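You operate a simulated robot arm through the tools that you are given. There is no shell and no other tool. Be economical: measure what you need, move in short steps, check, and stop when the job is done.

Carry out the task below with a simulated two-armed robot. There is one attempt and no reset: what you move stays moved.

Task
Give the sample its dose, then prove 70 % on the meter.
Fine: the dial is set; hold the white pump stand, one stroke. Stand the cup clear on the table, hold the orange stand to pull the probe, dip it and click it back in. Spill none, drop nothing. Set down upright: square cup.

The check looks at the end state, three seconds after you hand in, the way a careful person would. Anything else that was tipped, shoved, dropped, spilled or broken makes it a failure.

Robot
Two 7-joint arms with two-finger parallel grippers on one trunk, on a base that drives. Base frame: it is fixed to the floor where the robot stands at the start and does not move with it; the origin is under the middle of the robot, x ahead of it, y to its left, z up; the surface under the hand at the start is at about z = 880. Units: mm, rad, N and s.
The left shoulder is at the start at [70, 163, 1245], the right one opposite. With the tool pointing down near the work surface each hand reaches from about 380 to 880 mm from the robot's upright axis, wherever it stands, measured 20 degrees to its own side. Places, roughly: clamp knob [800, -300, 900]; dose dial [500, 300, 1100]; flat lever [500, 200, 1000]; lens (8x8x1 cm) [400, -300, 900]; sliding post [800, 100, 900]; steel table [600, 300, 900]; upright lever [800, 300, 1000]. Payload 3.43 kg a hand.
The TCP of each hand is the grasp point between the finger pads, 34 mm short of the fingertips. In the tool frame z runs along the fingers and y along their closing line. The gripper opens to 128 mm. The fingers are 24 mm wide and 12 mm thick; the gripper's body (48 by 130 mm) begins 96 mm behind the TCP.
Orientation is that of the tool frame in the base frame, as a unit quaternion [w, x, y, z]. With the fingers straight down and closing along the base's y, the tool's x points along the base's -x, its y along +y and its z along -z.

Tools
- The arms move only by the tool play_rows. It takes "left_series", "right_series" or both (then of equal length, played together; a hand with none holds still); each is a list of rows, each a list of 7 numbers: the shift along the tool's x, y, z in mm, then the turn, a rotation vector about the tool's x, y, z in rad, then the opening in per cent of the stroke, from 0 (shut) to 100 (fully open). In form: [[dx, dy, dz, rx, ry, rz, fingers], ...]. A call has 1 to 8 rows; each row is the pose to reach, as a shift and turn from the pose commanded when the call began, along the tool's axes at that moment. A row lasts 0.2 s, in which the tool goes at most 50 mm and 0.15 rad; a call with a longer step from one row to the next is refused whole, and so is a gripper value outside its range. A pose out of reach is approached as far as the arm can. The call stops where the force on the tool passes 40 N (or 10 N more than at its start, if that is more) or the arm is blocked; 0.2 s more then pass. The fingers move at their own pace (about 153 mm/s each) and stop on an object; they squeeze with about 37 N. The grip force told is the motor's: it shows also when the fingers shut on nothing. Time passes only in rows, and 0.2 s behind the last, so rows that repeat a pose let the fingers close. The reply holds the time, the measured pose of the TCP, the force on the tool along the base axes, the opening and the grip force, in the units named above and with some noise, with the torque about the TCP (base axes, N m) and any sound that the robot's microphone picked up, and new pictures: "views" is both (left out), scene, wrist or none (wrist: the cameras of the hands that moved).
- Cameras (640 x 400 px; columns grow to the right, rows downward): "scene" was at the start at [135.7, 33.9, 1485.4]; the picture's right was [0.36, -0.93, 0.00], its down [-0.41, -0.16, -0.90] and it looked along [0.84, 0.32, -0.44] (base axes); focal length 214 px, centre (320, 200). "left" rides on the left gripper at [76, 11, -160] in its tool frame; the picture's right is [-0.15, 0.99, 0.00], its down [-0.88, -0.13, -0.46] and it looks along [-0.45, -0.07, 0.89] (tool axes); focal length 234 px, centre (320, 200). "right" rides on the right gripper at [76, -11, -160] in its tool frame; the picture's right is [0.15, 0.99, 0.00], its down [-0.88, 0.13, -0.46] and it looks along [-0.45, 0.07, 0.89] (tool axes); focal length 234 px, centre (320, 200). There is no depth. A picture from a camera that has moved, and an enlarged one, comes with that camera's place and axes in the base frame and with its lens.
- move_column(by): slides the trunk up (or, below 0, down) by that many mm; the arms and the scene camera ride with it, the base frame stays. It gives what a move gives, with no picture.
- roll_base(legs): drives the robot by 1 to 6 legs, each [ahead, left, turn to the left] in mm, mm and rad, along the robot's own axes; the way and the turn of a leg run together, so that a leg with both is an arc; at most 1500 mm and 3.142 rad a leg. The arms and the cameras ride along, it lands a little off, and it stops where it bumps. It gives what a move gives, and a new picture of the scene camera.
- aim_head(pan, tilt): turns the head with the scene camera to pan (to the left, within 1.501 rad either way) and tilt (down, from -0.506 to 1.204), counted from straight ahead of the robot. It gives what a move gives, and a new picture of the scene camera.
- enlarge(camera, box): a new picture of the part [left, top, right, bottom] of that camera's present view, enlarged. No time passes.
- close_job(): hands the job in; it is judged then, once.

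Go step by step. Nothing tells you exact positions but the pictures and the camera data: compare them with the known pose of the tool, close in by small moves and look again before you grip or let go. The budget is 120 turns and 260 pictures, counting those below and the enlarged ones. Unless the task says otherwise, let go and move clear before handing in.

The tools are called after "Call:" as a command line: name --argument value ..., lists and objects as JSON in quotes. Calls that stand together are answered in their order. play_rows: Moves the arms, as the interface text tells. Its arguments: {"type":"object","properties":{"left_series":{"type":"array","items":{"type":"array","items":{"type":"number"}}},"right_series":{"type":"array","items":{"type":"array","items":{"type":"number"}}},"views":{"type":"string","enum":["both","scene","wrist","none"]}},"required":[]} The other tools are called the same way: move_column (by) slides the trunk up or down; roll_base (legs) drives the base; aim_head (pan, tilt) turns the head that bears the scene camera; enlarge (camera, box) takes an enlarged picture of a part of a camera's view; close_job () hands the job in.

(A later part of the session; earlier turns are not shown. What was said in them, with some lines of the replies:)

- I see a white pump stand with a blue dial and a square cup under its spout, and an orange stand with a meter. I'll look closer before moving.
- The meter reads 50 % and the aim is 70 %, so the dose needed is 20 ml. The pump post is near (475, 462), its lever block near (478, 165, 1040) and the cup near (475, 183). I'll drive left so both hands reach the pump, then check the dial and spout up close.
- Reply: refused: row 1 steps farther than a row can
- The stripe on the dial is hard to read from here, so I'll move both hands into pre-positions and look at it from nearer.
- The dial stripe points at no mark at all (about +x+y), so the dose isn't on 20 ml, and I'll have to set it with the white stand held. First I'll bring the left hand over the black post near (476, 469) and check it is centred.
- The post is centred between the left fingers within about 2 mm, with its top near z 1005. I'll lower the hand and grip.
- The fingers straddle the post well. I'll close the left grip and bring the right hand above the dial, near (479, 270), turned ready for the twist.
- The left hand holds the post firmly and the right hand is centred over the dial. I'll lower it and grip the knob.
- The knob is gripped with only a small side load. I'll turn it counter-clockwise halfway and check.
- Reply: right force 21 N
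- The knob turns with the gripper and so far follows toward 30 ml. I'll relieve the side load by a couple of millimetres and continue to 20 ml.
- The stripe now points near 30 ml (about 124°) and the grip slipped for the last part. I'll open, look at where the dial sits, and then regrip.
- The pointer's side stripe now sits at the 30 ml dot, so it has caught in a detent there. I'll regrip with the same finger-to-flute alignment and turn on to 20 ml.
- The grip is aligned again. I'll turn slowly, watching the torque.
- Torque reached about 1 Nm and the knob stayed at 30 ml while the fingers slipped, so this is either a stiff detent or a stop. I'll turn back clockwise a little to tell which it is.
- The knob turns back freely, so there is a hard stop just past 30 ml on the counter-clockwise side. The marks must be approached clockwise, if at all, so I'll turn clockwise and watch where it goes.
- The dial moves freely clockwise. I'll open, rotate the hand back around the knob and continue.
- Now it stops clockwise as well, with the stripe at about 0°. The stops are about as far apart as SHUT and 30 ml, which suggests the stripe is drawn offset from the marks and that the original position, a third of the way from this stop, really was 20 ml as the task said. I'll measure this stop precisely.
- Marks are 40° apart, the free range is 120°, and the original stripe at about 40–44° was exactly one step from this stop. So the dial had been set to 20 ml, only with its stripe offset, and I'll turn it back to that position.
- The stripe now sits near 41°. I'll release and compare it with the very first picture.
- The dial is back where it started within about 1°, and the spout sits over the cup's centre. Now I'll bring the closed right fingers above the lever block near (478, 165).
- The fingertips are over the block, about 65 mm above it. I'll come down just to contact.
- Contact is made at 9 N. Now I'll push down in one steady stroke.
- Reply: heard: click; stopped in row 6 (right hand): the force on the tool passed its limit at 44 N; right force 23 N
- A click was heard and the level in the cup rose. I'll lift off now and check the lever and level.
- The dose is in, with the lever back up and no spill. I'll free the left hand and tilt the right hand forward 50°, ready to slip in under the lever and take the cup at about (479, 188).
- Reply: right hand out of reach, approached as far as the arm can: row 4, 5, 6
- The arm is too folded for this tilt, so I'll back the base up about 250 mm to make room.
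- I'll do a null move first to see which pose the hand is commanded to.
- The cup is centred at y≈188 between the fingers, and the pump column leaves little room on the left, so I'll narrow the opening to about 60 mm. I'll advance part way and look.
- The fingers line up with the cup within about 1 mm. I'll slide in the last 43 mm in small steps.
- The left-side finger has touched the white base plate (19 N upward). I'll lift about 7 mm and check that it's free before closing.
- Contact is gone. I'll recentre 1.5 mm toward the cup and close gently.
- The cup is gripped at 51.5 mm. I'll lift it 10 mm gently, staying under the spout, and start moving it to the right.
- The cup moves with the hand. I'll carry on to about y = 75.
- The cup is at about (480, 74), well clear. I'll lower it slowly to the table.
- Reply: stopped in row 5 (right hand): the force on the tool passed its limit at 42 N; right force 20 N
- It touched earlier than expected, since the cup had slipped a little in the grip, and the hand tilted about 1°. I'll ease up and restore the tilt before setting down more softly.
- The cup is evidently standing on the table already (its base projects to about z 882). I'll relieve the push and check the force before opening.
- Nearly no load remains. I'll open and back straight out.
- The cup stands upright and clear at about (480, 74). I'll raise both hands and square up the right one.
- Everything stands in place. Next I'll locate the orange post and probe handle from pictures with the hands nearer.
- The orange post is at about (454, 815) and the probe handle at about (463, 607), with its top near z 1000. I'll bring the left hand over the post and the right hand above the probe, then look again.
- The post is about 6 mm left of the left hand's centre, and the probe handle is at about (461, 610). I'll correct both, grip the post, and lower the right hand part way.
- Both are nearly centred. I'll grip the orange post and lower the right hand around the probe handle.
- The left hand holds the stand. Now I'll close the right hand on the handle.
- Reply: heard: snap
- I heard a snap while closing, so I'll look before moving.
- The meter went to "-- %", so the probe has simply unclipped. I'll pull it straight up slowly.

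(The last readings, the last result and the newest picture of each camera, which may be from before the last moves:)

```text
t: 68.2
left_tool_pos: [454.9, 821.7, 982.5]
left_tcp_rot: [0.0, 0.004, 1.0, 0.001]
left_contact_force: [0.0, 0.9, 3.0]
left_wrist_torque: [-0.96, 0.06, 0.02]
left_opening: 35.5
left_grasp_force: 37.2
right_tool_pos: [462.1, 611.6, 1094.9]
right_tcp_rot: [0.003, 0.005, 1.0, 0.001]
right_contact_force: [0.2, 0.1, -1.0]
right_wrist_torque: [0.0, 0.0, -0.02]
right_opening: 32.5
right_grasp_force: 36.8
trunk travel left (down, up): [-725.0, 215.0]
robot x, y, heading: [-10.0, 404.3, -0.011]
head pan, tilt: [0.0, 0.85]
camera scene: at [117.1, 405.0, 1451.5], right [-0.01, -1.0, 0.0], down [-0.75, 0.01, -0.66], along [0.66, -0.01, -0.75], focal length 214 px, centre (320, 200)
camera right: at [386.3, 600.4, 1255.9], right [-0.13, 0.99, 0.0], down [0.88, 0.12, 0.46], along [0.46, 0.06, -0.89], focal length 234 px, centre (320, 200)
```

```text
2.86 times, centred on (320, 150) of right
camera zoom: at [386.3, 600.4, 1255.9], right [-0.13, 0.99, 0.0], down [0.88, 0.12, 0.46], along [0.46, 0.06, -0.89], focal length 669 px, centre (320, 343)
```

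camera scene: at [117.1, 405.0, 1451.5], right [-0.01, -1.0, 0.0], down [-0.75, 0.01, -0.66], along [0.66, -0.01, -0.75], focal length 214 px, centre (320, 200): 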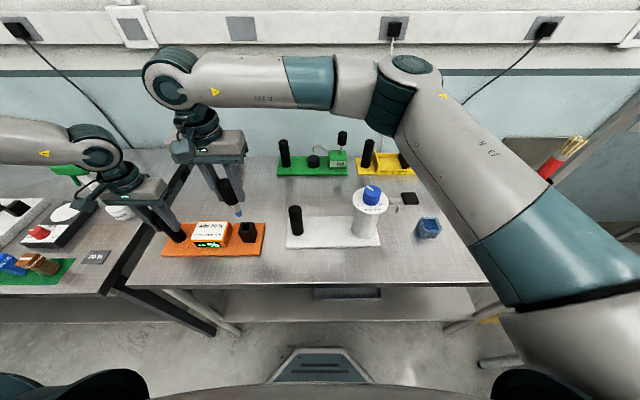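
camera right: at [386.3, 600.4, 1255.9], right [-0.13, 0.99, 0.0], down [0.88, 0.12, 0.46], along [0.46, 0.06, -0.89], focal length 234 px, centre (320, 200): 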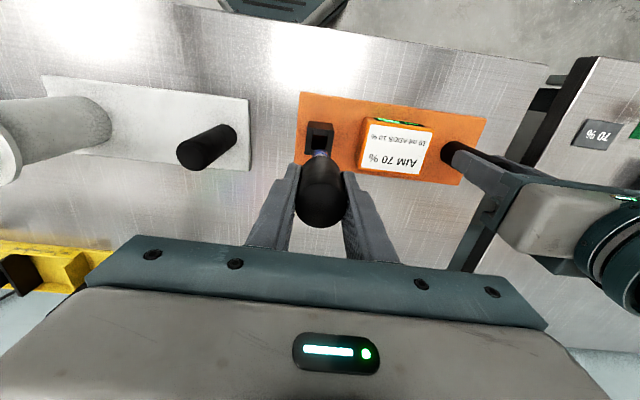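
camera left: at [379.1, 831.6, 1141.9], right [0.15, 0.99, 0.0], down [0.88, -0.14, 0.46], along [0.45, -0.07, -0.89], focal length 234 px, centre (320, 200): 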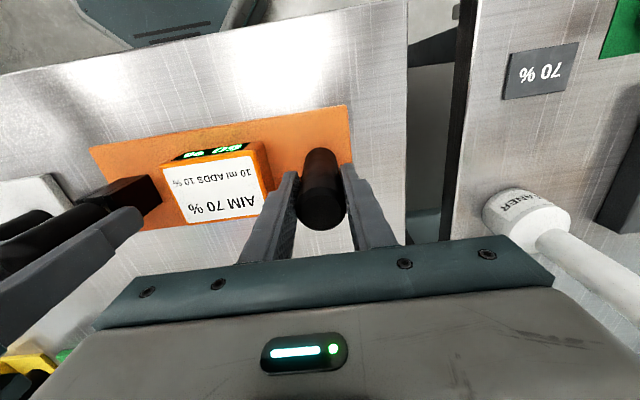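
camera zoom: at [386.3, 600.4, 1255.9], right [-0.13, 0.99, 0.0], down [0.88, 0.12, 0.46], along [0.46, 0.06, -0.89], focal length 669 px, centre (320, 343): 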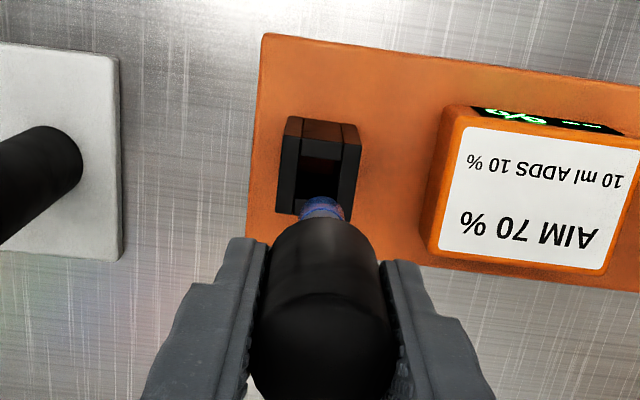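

The probe is out, with its tip about 97 mm below the TCP. I'll raise it over the pump's height and carry it toward the cup.

Call:
play_rows --right_series '[[0, 0, -40, 0, 0, 0, 10], [0, 0, -80, 0, 0, 0, 10], [0, -30, -110, 0, 0, 0, 10], [0, -70, -110, 0, 0, 0, 10], [-4, -115, -110, 0, 0, 0, 10], [-8, -160, -110, 0, 0, 0, 10], [-12, -205, -110, 0, 0, 0, 10], [-14, -250, -110, 0, 0, 0, 10]]' --views "none"

Call:
play_rows --right_series '[[0, -40, 0, 0, 0, 0, 10], [0, -80, 0, 0, 0, 0, 10], [0, -125, 0, 0, 0, 0, 10], [0, -170, 0, 0, 0, 0, 10], [0, -210, 0, 0, 0, 0, 10], [0, -245, 0, 0, 0, 0, 10], [0, -272, 0, 0, 0, 0, 10], [0, -285, 0, 0, 0, 0, 10]]' --views "both"

Call:
enlarge --camera "right" --box '[220, 80, 420, 220]'

Call:
enlarge --camera "scene" --box '[380, 120, 480, 250]'

```text
t: 70.0
left_tool_pos: [455.1, 820.2, 981.5]
left_tcp_rot: [0.0, 0.003, 1.0, 0.001]
left_contact_force: [-0.7, 0.1, 1.0]
left_wrist_torque: [-0.5, -0.13, -0.08]
left_opening: 35.4
left_grasp_force: 37.8
right_tool_pos: [469.1, 356.9, 1204.6]
right_tcp_rot: [0.002, 0.006, 1.0, 0.003]
right_contact_force: [0.3, -0.1, -0.8]
right_wrist_torque: [0.02, 0.02, -0.01]
right_opening: 32.8
right_grasp_force: 37.0
trunk travel left (down, up): [-725.0, 215.0]
robot x, y, heading: [-8.5, 403.3, -0.008]
head pan, tilt: [0.0, 0.85]
```

```text
t: 71.8
left_tool_pos: [454.0, 820.4, 981.2]
left_tcp_rot: [0.0, 0.004, 1.0, 0.001]
left_contact_force: [-0.2, -0.2, 2.1]
left_wrist_torque: [-0.85, -0.07, -0.03]
left_opening: 35.0
left_grasp_force: 36.7
right_tool_pos: [469.5, 74.7, 1203.8]
right_tcp_rot: [0.003, 0.006, 1.0, 0.003]
right_contact_force: [-0.7, 0.2, -0.2]
right_wrist_torque: [0.0, 0.0, -0.02]
right_opening: 32.9
right_grasp_force: 37.1
trunk travel left (down, up): [-725.0, 215.0]
robot x, y, heading: [-12.8, 405.9, -0.01]
head pan, tilt: [0.0, 0.85]
camera scene: at [117.2, 404.3, 1451.6], right [-0.01, -1.0, 0.0], down [-0.75, 0.01, -0.66], along [0.66, -0.01, -0.75], focal length 214 px, centre (320, 200)
camera right: at [393.2, 63.6, 1363.4], right [-0.13, 0.99, 0.0], down [0.88, 0.12, 0.46], along [0.46, 0.07, -0.89], focal length 234 px, centre (320, 200)
```

scene: 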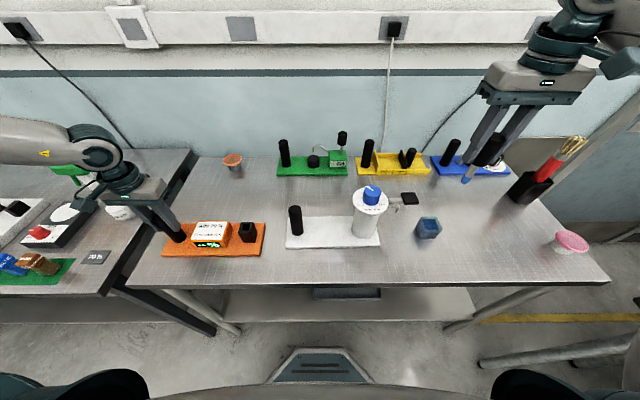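
right: 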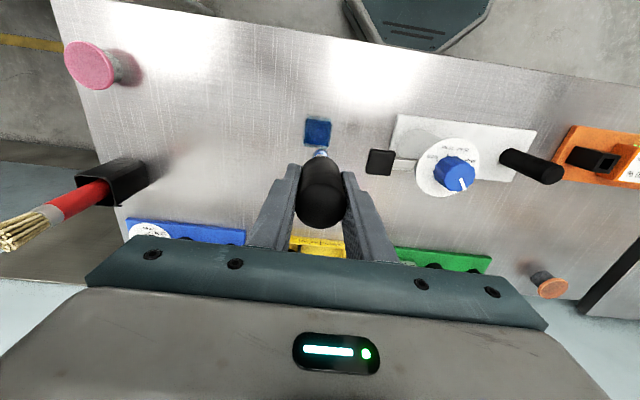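

```text
2.86 times, centred on (320, 150) of right
camera zoom: at [393.2, 63.6, 1363.4], right [-0.13, 0.99, 0.0], down [0.88, 0.12, 0.46], along [0.46, 0.07, -0.89], focal length 669 px, centre (320, 343)
```

zoom: 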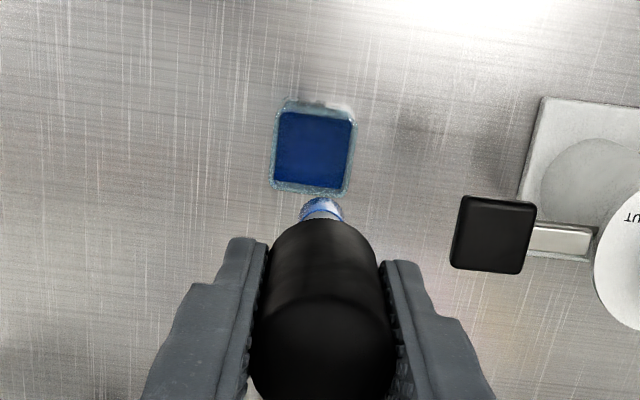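

```text
3.08 times, centred on (430, 185) of scene
camera zoom: at [117.2, 404.3, 1451.6], right [-0.01, -1.0, 0.0], down [-0.75, 0.01, -0.66], along [0.66, -0.01, -0.75], focal length 660 px, centre (-18, 246)
```

zoom: 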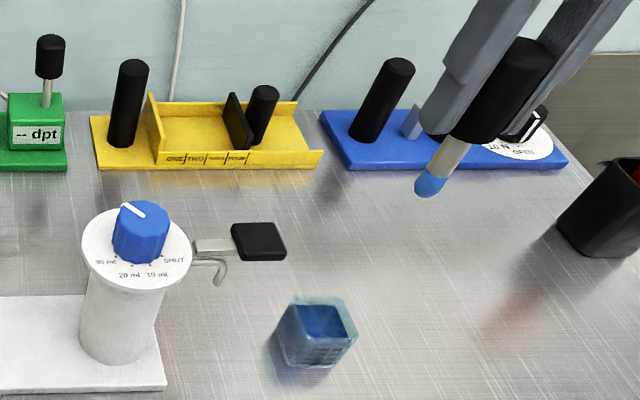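

The cup is at about (478.5, 75) and the probe tip sits about 7 mm robot-side of the TCP and roughly 86 mm below it. I'll centre the tip over the cup and lower until it is just above the rim.

Call:
play_rows --right_series '[[-5, 0, 25, 0, 0, 0, 10], [-10, 0, 55, 0, 0, 0, 10], [-15, 0, 85, 0, 0, 0, 10], [-15.5, 0, 110, 0, 0, 0, 10], [-15.5, 0, 130, 0, 0, 0, 10], [-15.5, 0, 142, 0, 0, 0, 10]]' --views "none"

Call:
enlarge --camera "right" --box '[240, 60, 400, 200]'

Call:
enlarge --camera "scene" --box '[380, 150, 480, 250]'

```text
t: 73.2
left_tool_pos: [454.3, 820.6, 981.1]
left_tcp_rot: [-0.001, 0.004, 1.0, 0.001]
left_contact_force: [0.3, 0.6, 2.3]
left_wrist_torque: [-0.89, 0.04, -0.06]
left_opening: 35.0
left_grasp_force: 36.5
right_tool_pos: [486.5, 75.5, 1061.7]
right_tcp_rot: [0.002, 0.005, 1.0, 0.003]
right_contact_force: [0.5, -0.3, -0.6]
right_wrist_torque: [0.0, 0.02, 0.01]
right_opening: 32.8
right_grasp_force: 36.9
trunk travel left (down, up): [-725.0, 215.0]
robot x, y, heading: [-13.4, 404.4, -0.011]
head pan, tilt: [0.0, 0.85]
```

```text
2.86 times, centred on (320, 130) of right
camera zoom: at [410.3, 64.3, 1221.8], right [-0.13, 0.99, 0.0], down [0.88, 0.12, 0.46], along [0.46, 0.07, -0.89], focal length 669 px, centre (320, 400)
```

zoom: 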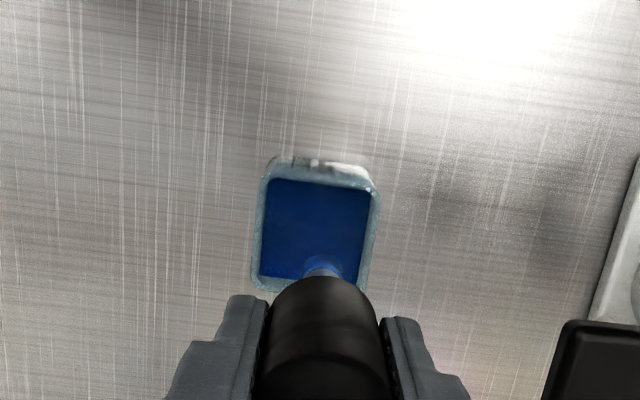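

```text
4.00 times, centred on (430, 200) of scene
camera zoom: at [117.3, 404.7, 1451.6], right [-0.01, -1.0, 0.0], down [-0.75, 0.01, -0.66], along [0.66, -0.01, -0.75], focal length 858 px, centre (-120, 200)
```

zoom: 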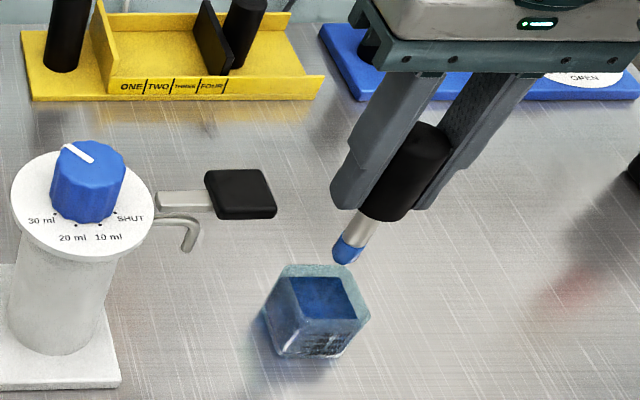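

The tip is about 5 mm too far from me in x, so I'll correct that and lower it into the liquid in stages.

Call:
play_rows --right_series '[[5, -0.5, 0, 0, 0, 0, 10], [5, -0.5, 15, 0, 0, 0, 10], [5, -0.5, 30, 0, 0, 0, 10], [5, -0.5, 45, 0, 0, 0, 10], [5, -0.5, 58, 0, 0, 0, 10], [5, -0.5, 66, 0, 0, 0, 10]]' --views "none"

Call:
enlarge --camera "scene" --box '[380, 150, 480, 250]'

Call:
enlarge --camera "scene" --box '[150, 190, 270, 270]'

Call:
enlarge --camera "right" --box '[240, 60, 400, 200]'

```text
t: 74.6
left_tool_pos: [454.8, 821.8, 980.9]
left_tcp_rot: [0.0, 0.003, 1.0, 0.001]
left_contact_force: [-0.1, 1.1, 2.7]
left_wrist_torque: [-0.88, -0.05, 0.01]
left_opening: 35.4
left_grasp_force: 37.5
right_tool_pos: [482.0, 75.5, 996.2]
right_tcp_rot: [0.002, 0.006, 1.0, 0.002]
right_contact_force: [-0.3, 0.0, -0.9]
right_wrist_torque: [0.01, 0.02, 0.01]
right_opening: 33.1
right_grasp_force: 37.0
trunk travel left (down, up): [-725.0, 215.0]
robot x, y, heading: [-12.6, 403.1, -0.011]
head pan, tilt: [0.0, 0.85]
```

```text
4.00 times, centred on (430, 200) of scene
camera zoom: at [117.3, 404.7, 1451.5], right [-0.01, -1.0, 0.0], down [-0.75, 0.01, -0.66], along [0.66, -0.01, -0.75], focal length 858 px, centre (-120, 200)
```

zoom: 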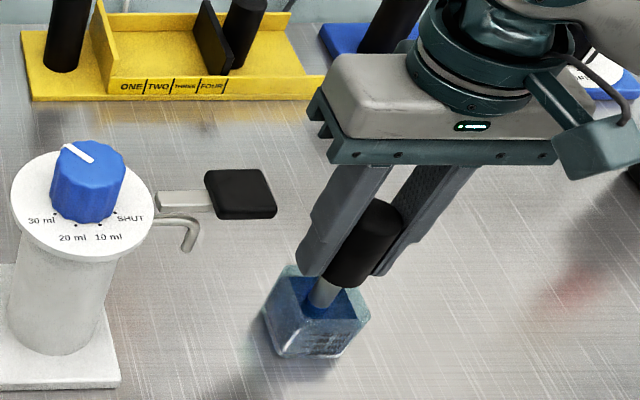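

```text
5.00 times, centred on (210, 230) of scene
camera zoom: at [117.3, 404.7, 1451.5], right [-0.01, -1.0, 0.0], down [-0.75, 0.01, -0.66], along [0.66, -0.01, -0.75], focal length 1072 px, centre (870, 50)
```

zoom: 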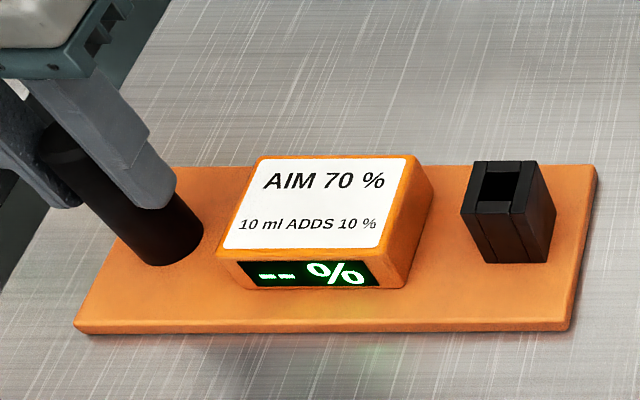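

```text
2.86 times, centred on (320, 130) of right
camera zoom: at [405.9, 64.4, 1155.9], right [-0.13, 0.99, 0.0], down [0.88, 0.12, 0.46], along [0.46, 0.06, -0.89], focal length 669 px, centre (320, 400)
```

zoom: 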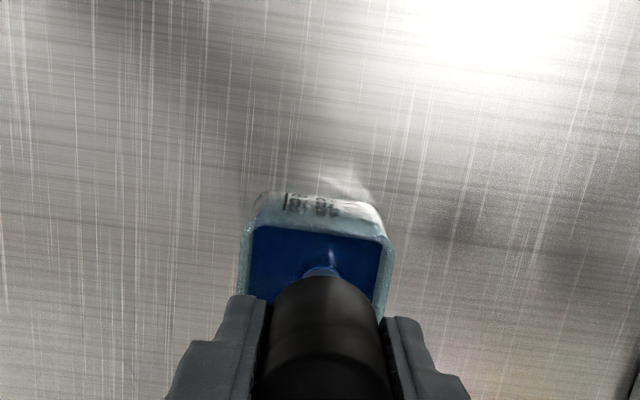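

The tip is in the liquid but the meter still reads "--". I'll go 9 mm deeper and hold a moment.

Call:
play_rows --right_series '[[0, 0, 3, 0, 0, 0, 10], [0, 0, 6, 0, 0, 0, 10], [0, 0, 9, 0, 0, 0, 10], [0, 0, 9, 0, 0, 0, 10], [0, 0, 9, 0, 0, 0, 10], [0, 0, 9, 0, 0, 0, 10], [0, 0, 9, 0, 0, 0, 10]]' --views "none"

Call:
enlarge --camera "scene" --box '[150, 190, 270, 270]'

Call:
enlarge --camera "scene" --box '[390, 180, 470, 250]'

```text
t: 76.2
left_tool_pos: [455.0, 819.9, 981.4]
left_tcp_rot: [0.0, 0.004, 1.0, 0.001]
left_contact_force: [0.1, 0.9, 2.9]
left_wrist_torque: [-0.91, -0.01, -0.01]
left_opening: 35.3
left_grasp_force: 37.4
right_tool_pos: [480.8, 74.4, 986.5]
right_tcp_rot: [0.001, 0.005, 1.0, 0.002]
right_contact_force: [0.2, -0.4, 0.0]
right_wrist_torque: [0.02, -0.02, 0.0]
right_opening: 32.9
right_grasp_force: 37.1
trunk travel left (down, up): [-725.0, 215.0]
robot x, y, heading: [-13.9, 403.7, -0.007]
head pan, tilt: [0.0, 0.85]
```

```text
5.00 times, centred on (210, 230) of scene
camera zoom: at [117.3, 404.7, 1451.5], right [-0.01, -1.0, 0.0], down [-0.75, 0.01, -0.66], along [0.66, -0.01, -0.75], focal length 1072 px, centre (870, 50)
```

zoom: 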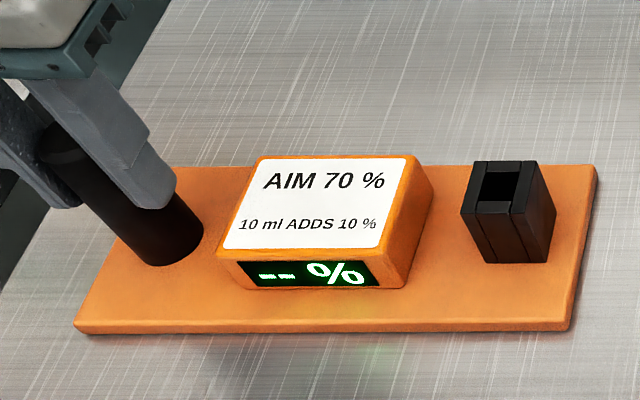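

```text
5.71 times, centred on (430, 215) of scene
camera zoom: at [117.3, 404.7, 1451.5], right [-0.01, -1.0, 0.0], down [-0.75, 0.01, -0.66], along [0.66, -0.01, -0.75], focal length 1226 px, centre (-309, 114)
```

zoom: 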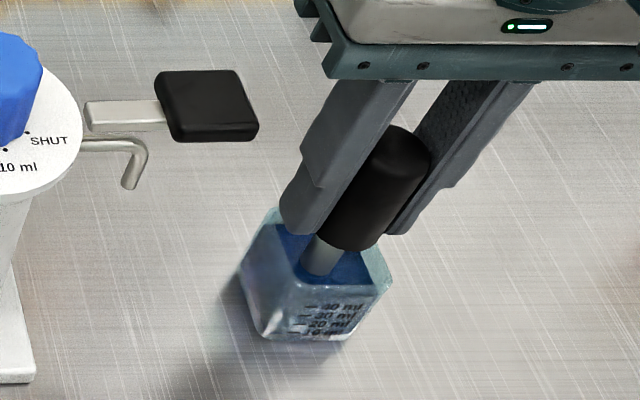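

The bulb is well under. The meter seems to read only when docked, so I'll lift out slowly, let it drip above the cup and carry it back.

Call:
play_rows --right_series '[[0, 0, 0, 0, 0, 0, 10], [0, 0, -6, 0, 0, 0, 10], [0, 0, -14, 0, 0, 0, 10], [0, 0, -24, 0, 0, 0, 10], [0, 0, -34, 0, 0, 0, 10], [0, 0, -40, 0, 0, 0, 10], [0, 0, -40, 0, 0, 0, 10], [0, 0, -40, 0, 0, 0, 10]]' --views "none"

Call:
play_rows --right_series '[[0, 0, -20, 0, 0, 0, 10], [0, 0, -55, 0, 0, 0, 10], [0, 0, -95, 0, 0, 0, 10], [0, 0, -135, 0, 0, 0, 10], [0, 0, -175, 0, 0, 0, 10], [5, 30, -175, 0, 0, 0, 10], [8, 70, -175, 0, 0, 0, 10], [12, 110, -175, 0, 0, 0, 10]]' --views "none"

Call:
play_rows --right_series '[[2, 40, 0, 0, 0, 0, 10], [4, 85, 0, 0, 0, 0, 10], [6, 130, 0, 0, 0, 0, 10], [8, 175, 0, 0, 0, 0, 10], [10, 220, 0, 0, 0, 0, 10], [12, 265, 0, 0, 0, 0, 10], [12.5, 305, 0, 0, 0, 0, 10], [12.5, 340, 0, 0, 0, 0, 10]]' --views "none"

Call:
play_rows --right_series '[[0, 40, 0, 0, 0, 0, 10], [0, 70, 0, 0, 0, 0, 10], [0, 85.5, 0, 0, 0, 0, 10], [0, 85.5, 35, 0, 0, 0, 10], [0, 85.5, 75, 0, 0, 0, 10], [0, 85.5, 115, 0, 0, 0, 10], [0, 85.5, 145, 0, 0, 0, 10], [0, 85.5, 158, 0, 0, 0, 10]]' --views "both"

Call:
enlarge --camera "right" --box '[240, 80, 400, 220]'

Call:
enlarge --camera "scene" --box '[180, 170, 280, 260]'

```text
t: 78.0
left_tool_pos: [455.4, 819.1, 981.7]
left_tcp_rot: [0.001, 0.004, 1.0, 0.001]
left_contact_force: [1.0, 0.7, 1.5]
left_wrist_torque: [-0.91, 0.02, -0.02]
left_opening: 35.2
left_grasp_force: 37.2
right_tool_pos: [481.2, 75.5, 1026.3]
right_tcp_rot: [0.002, 0.006, 1.0, 0.002]
right_contact_force: [-0.4, -1.8, -0.5]
right_wrist_torque: [0.0, 0.02, 0.03]
right_opening: 32.4
right_grasp_force: 36.5
trunk travel left (down, up): [-725.0, 215.0]
robot x, y, heading: [-11.7, 405.8, -0.012]
head pan, tilt: [0.0, 0.85]
```

```text
t: 79.8
left_tool_pos: [455.3, 819.7, 981.5]
left_tcp_rot: [0.0, 0.003, 1.0, 0.0]
left_contact_force: [-1.6, 1.9, 4.1]
left_wrist_torque: [-1.15, 0.39, -0.17]
left_opening: 35.3
left_grasp_force: 36.7
right_tool_pos: [471.4, 187.4, 1201.7]
right_tcp_rot: [0.003, 0.007, 1.0, 0.002]
right_contact_force: [0.4, -0.4, -1.2]
right_wrist_torque: [-0.02, 0.02, -0.02]
right_opening: 32.8
right_grasp_force: 37.1
trunk travel left (down, up): [-725.0, 215.0]
robot x, y, heading: [-12.5, 405.7, -0.007]
head pan, tilt: [0.0, 0.85]
```

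```text
t: 81.6
left_tool_pos: [455.4, 820.8, 981.8]
left_tcp_rot: [0.0, 0.003, 1.0, 0.0]
left_contact_force: [-0.4, 2.5, 4.7]
left_wrist_torque: [-1.34, 0.05, 0.0]
left_opening: 35.3
left_grasp_force: 36.9
right_tool_pos: [461.3, 527.2, 1205.8]
right_tcp_rot: [0.002, 0.006, 1.0, 0.001]
right_contact_force: [-0.2, 0.6, -0.6]
right_wrist_torque: [-0.01, 0.01, -0.03]
right_opening: 32.7
right_grasp_force: 36.9
trunk travel left (down, up): [-725.0, 215.0]
robot x, y, heading: [-8.2, 404.2, -0.008]
head pan, tilt: [0.0, 0.85]
```

```text
t: 83.4
left_tool_pos: [453.7, 820.6, 981.7]
left_tcp_rot: [0.0, 0.004, 1.0, 0.001]
left_contact_force: [-0.2, 1.9, 2.5]
left_wrist_torque: [-0.83, -0.05, -0.02]
left_opening: 35.4
left_grasp_force: 37.0
right_tool_pos: [463.2, 610.1, 1045.4]
right_tcp_rot: [0.002, 0.007, 1.0, 0.003]
right_contact_force: [0.5, -0.6, 0.0]
right_wrist_torque: [-0.02, -0.01, 0.0]
right_opening: 33.0
right_grasp_force: 37.0
trunk travel left (down, up): [-725.0, 215.0]
robot x, y, heading: [-11.9, 403.2, -0.01]
head pan, tilt: [0.0, 0.85]
camera scene: at [117.3, 405.1, 1451.6], right [-0.01, -1.0, 0.0], down [-0.75, 0.01, -0.66], along [0.66, -0.01, -0.75], focal length 214 px, centre (320, 200)
camera right: at [386.5, 600.2, 1206.0], right [-0.13, 0.99, 0.0], down [0.88, 0.12, 0.46], along [0.46, 0.07, -0.89], focal length 234 px, centre (320, 200)
```

scene: 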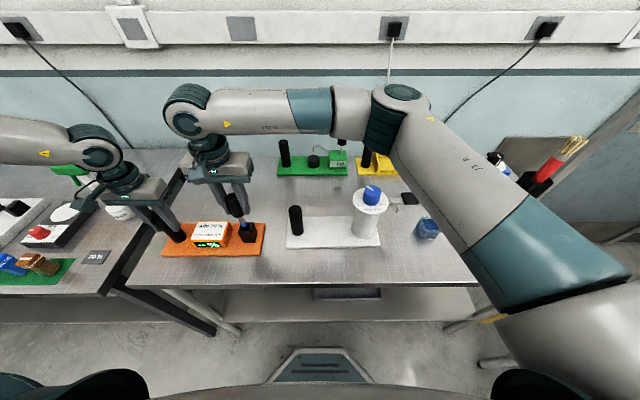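
right: 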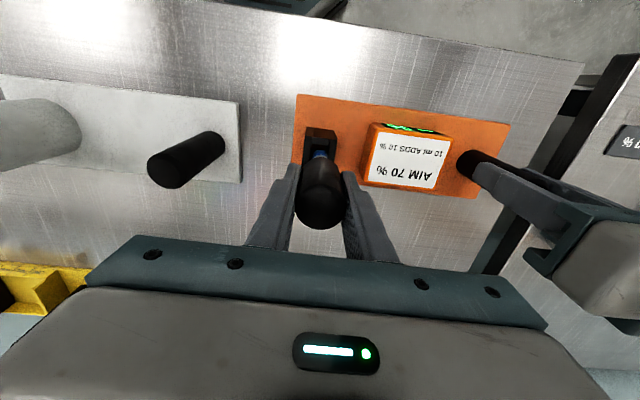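

```text
2.86 times, centred on (320, 150) of right
camera zoom: at [386.5, 600.2, 1206.0], right [-0.13, 0.99, 0.0], down [0.88, 0.12, 0.46], along [0.46, 0.07, -0.89], focal length 669 px, centre (320, 343)
```

zoom: 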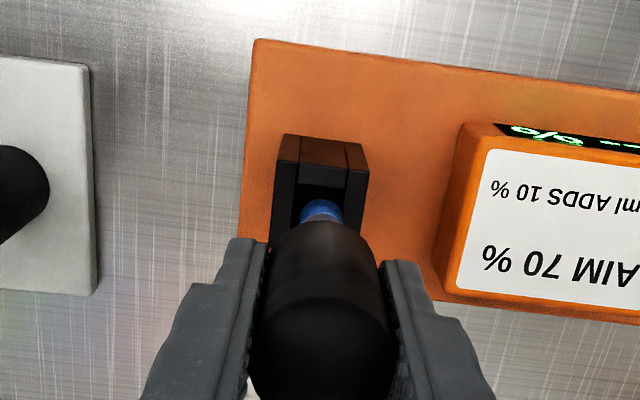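

```text
4.44 times, centred on (230, 215) of scene
camera zoom: at [117.3, 405.1, 1451.6], right [-0.01, -1.0, 0.0], down [-0.75, 0.01, -0.66], along [0.66, -0.01, -0.75], focal length 953 px, centre (720, 133)
```

zoom: 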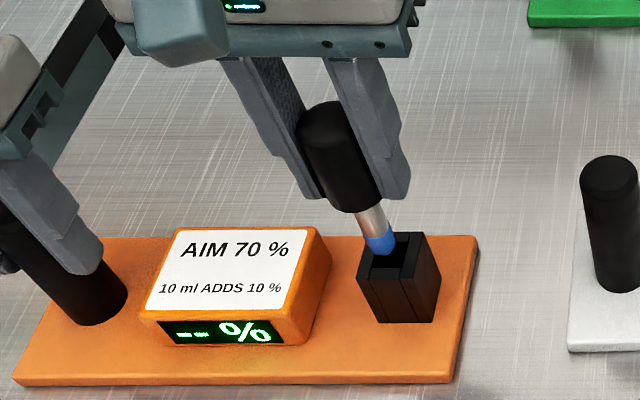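

The tip is above the socket opening on the same line it came out. I'll lower it carefully, watching the force.

Call:
play_rows --right_series '[[0, 0, 6, 0, 0, 0, 10], [0, 0, 12, 0, 0, 0, 10], [0, 0, 18, 0, 0, 0, 10], [0, 0, 24, 0, 0, 0, 10], [0, 0, 30, 0, 0, 0, 10], [0, 0, 36, 0, 0, 0, 10], [0, 0, 42, 0, 0, 0, 10]]' --views "none"

Call:
enlarge --camera "scene" --box '[180, 170, 280, 260]'

```text
t: 85.0
left_tool_pos: [455.3, 820.9, 981.2]
left_tcp_rot: [0.001, 0.004, 1.0, 0.001]
left_contact_force: [-0.1, 1.1, 2.5]
left_wrist_torque: [-0.9, 0.01, 0.01]
left_opening: 35.3
left_grasp_force: 36.5
right_tool_pos: [463.3, 611.5, 1002.7]
right_tcp_rot: [0.001, 0.006, 1.0, 0.003]
right_contact_force: [0.7, -0.2, -0.8]
right_wrist_torque: [-0.03, 0.04, 0.01]
right_opening: 32.8
right_grasp_force: 37.1
trunk travel left (down, up): [-725.0, 215.0]
robot x, y, heading: [-14.4, 401.7, -0.013]
head pan, tilt: [0.0, 0.85]
```

```text
4.44 times, centred on (230, 215) of scene
camera zoom: at [117.3, 405.1, 1451.5], right [-0.01, -1.0, 0.0], down [-0.75, 0.01, -0.66], along [0.66, -0.01, -0.75], focal length 953 px, centre (720, 133)
```

zoom: 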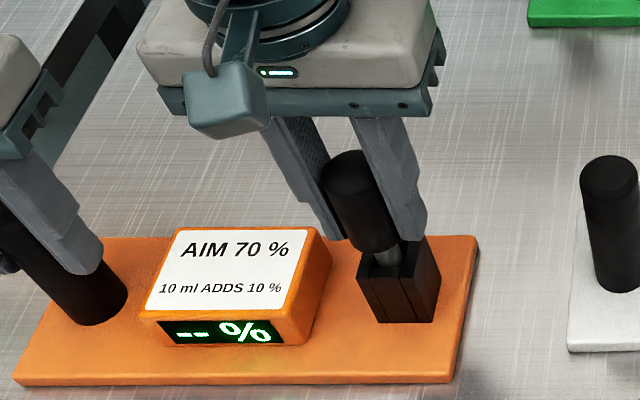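

It's entering the socket freely. I'll press on until it clicks.

Call:
play_rows --right_series '[[0, 0, 5, 0, 0, 0, 10], [0, 0, 10, 0, 0, 0, 10], [0, 0, 14, 0, 0, 0, 10], [0, 0, 17, 0, 0, 0, 10], [0, 0, 19, 0, 0, 0, 10], [0, 0, 21, 0, 0, 0, 10], [0, 0, 23, 0, 0, 0, 10]]' --views "none"

Call:
enlarge --camera "scene" --box '[170, 170, 270, 260]'

```text
t: 86.6
left_tool_pos: [454.0, 822.2, 981.8]
left_tcp_rot: [0.0, 0.004, 1.0, 0.002]
left_contact_force: [-0.7, 1.8, 5.0]
left_wrist_torque: [-1.44, 0.52, -0.17]
left_opening: 35.4
left_grasp_force: 37.0
right_tool_pos: [463.2, 610.8, 985.6]
right_tcp_rot: [0.004, 0.005, 1.0, 0.003]
right_contact_force: [-2.7, -5.3, 10.4]
right_wrist_torque: [-1.1, 0.24, -0.03]
right_opening: 32.7
right_grasp_force: 37.6
trunk travel left (down, up): [-725.0, 215.0]
robot x, y, heading: [-10.9, 407.0, -0.007]
head pan, tilt: [0.0, 0.85]
heard: snap
stopped in row 7 (right hand): the force on the tool passed its limit at 44 N (the readings are from after the stop); the commanded pose is now the measured one
```

```text
4.44 times, centred on (220, 215) of scene
camera zoom: at [115.6, 404.6, 1451.7], right [-0.01, -1.0, 0.0], down [-0.75, 0.01, -0.66], along [0.66, -0.01, -0.75], focal length 953 px, centre (764, 133)
```

zoom: 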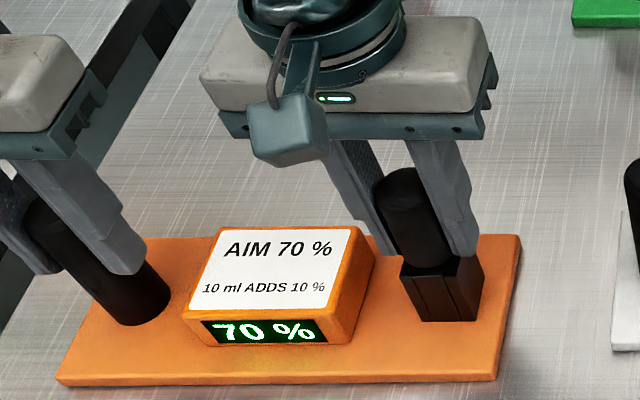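

It snapped in and the meter shows 70 %. I'll open the right hand while the left still holds the stand, and check the reading stays.

Call:
play_rows --right_series '[[0, 0, 0, 0, 0, 0, 28], [0, 0, 0, 0, 0, 0, 36], [0, 0, 0, 0, 0, 0, 44], [0, 0, 0, 0, 0, 0, 46]]' --views "none"

Call:
enlarge --camera "scene" --box '[170, 170, 270, 260]'

Call:
enlarge --camera "right" --box '[220, 80, 420, 220]'

```text
t: 87.6
left_tool_pos: [454.6, 821.6, 981.6]
left_tcp_rot: [0.0, 0.004, 1.0, 0.003]
left_contact_force: [-1.6, 0.5, 5.7]
left_wrist_torque: [-1.28, -0.23, -0.01]
left_opening: 35.4
left_grasp_force: 37.0
right_tool_pos: [464.1, 611.7, 985.3]
right_tcp_rot: [0.003, 0.007, 1.0, 0.003]
right_contact_force: [-1.1, -1.0, -0.4]
right_wrist_torque: [0.02, 0.01, -0.01]
right_opening: 59.0
right_grasp_force: 0.1
trunk travel left (down, up): [-725.0, 215.0]
robot x, y, heading: [-8.5, 403.6, -0.016]
head pan, tilt: [0.0, 0.85]
```

```text
4.44 times, centred on (220, 215) of scene
camera zoom: at [116.8, 404.6, 1451.6], right [-0.01, -1.0, 0.0], down [-0.75, 0.01, -0.66], along [0.66, -0.01, -0.75], focal length 953 px, centre (764, 133)
```

zoom: 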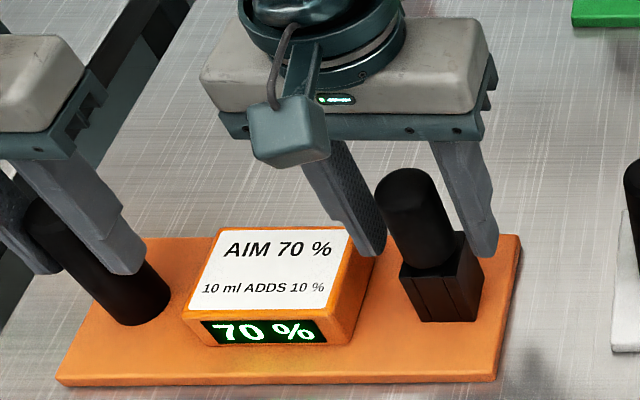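

```text
2.86 times, centred on (320, 150) of right
camera zoom: at [387.8, 600.0, 1144.5], right [-0.13, 0.99, 0.01], down [0.88, 0.12, 0.46], along [0.46, 0.07, -0.89], focal length 669 px, centre (320, 343)
```

zoom: 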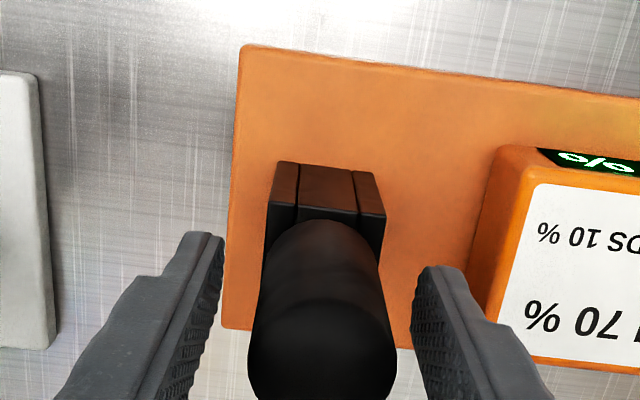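

The probe is seated and the meter holds 70 %. I'll lift the right hand away, then free the left hand.

Call:
play_rows --right_series '[[0, 0, -15, 0, 0, 0, 48], [0, 0, -40, 0, 0, 0, 50], [0, 0, -80, 0, 0, 0, 50], [0, 0, -120, 0, 0, 0, 50], [0, -30, -160, 0, 0, 0, 50], [0, -60, -200, 0, 0, 0, 50]]' --views "none"

Call:
play_rows --left_series '[[0, 0, 0, 0, 0, 0, 32], [0, 0, 0, 0, 0, 0, 37], [0, 0, 0, 0, 0, 0, 40], [0, 0, -20, 0, 0, 0, 40], [0, 0, -60, 0, 0, 0, 40], [0, 0, -105, 0, 0, 0, 40], [0, 0, -150, 0, 0, 0, 40], [0, 0, -195, 0, 0, 0, 40]]' --views "scene"

Call:
enlarge --camera "scene" --box '[140, 180, 300, 280]'

Call:
enlarge --camera "scene" --box '[320, 170, 480, 270]'

```text
t: 89.0
left_tool_pos: [454.7, 821.6, 981.9]
left_tcp_rot: [-0.001, 0.003, 1.0, 0.002]
left_contact_force: [0.2, 0.4, 4.3]
left_wrist_torque: [-1.26, -0.25, 0.19]
left_opening: 35.7
left_grasp_force: 36.6
right_tool_pos: [461.0, 550.0, 1184.4]
right_tcp_rot: [0.004, 0.006, 1.0, 0.002]
right_contact_force: [-0.3, -0.1, -0.4]
right_wrist_torque: [0.02, -0.02, -0.02]
right_opening: 63.9
right_grasp_force: 0.0
trunk travel left (down, up): [-725.0, 215.0]
robot x, y, heading: [-10.8, 404.7, -0.01]
head pan, tilt: [0.0, 0.85]
```

```text
t: 90.8
left_tool_pos: [454.8, 819.5, 1177.6]
left_tcp_rot: [0.0, 0.004, 1.0, 0.002]
left_contact_force: [-0.1, -1.2, 0.5]
left_wrist_torque: [-0.04, 0.0, -0.01]
left_opening: 51.2
left_grasp_force: 0.0
right_tool_pos: [461.7, 550.7, 1183.2]
right_tcp_rot: [0.003, 0.007, 1.0, 0.004]
right_contact_force: [-0.2, -0.3, -0.3]
right_wrist_torque: [0.01, 0.0, 0.04]
right_opening: 63.9
right_grasp_force: 0.1
trunk travel left (down, up): [-725.0, 215.0]
robot x, y, heading: [-10.1, 407.2, -0.012]
head pan, tilt: [0.0, 0.85]
camera scene: at [116.6, 403.7, 1451.5], right [-0.01, -1.0, 0.0], down [-0.75, 0.01, -0.66], along [0.66, -0.01, -0.75], focal length 214 px, centre (320, 200)
```

scene: 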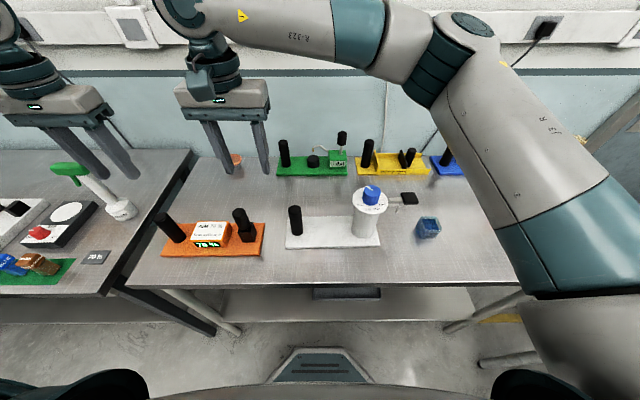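

```text
4.00 times, centred on (220, 230) of scene
camera zoom: at [116.6, 403.7, 1451.5], right [-0.01, -1.0, 0.0], down [-0.75, 0.01, -0.66], along [0.66, -0.01, -0.75], focal length 858 px, centre (720, 80)
```

zoom: 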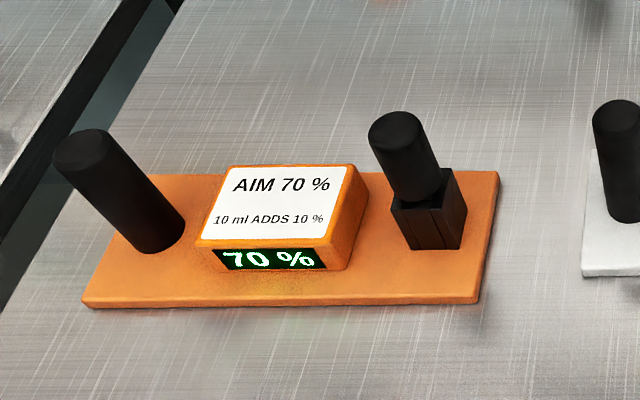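

```text
4.00 times, centred on (400, 220) of scene
camera zoom: at [116.6, 403.7, 1451.5], right [-0.01, -1.0, 0.0], down [-0.75, 0.01, -0.66], along [0.66, -0.01, -0.75], focal length 858 px, centre (0, 120)
```

zoom: 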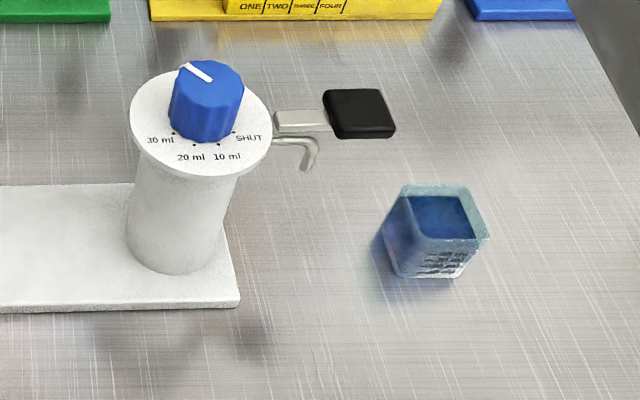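

The meter holds 70 % with the probe clicked in. The cup stands upright and clear with no spill, and both hands are free, so I'm handing in.

Call:
close_job

```text
The job is handed in.
```

The sample got one pump stroke, and the meter shows 70 % with the probe clicked back in. The square cup stands upright and clear on the table, and I saw no spill.

I misread the dial, turned it to both its stops and then set it back to its original position before the stroke.
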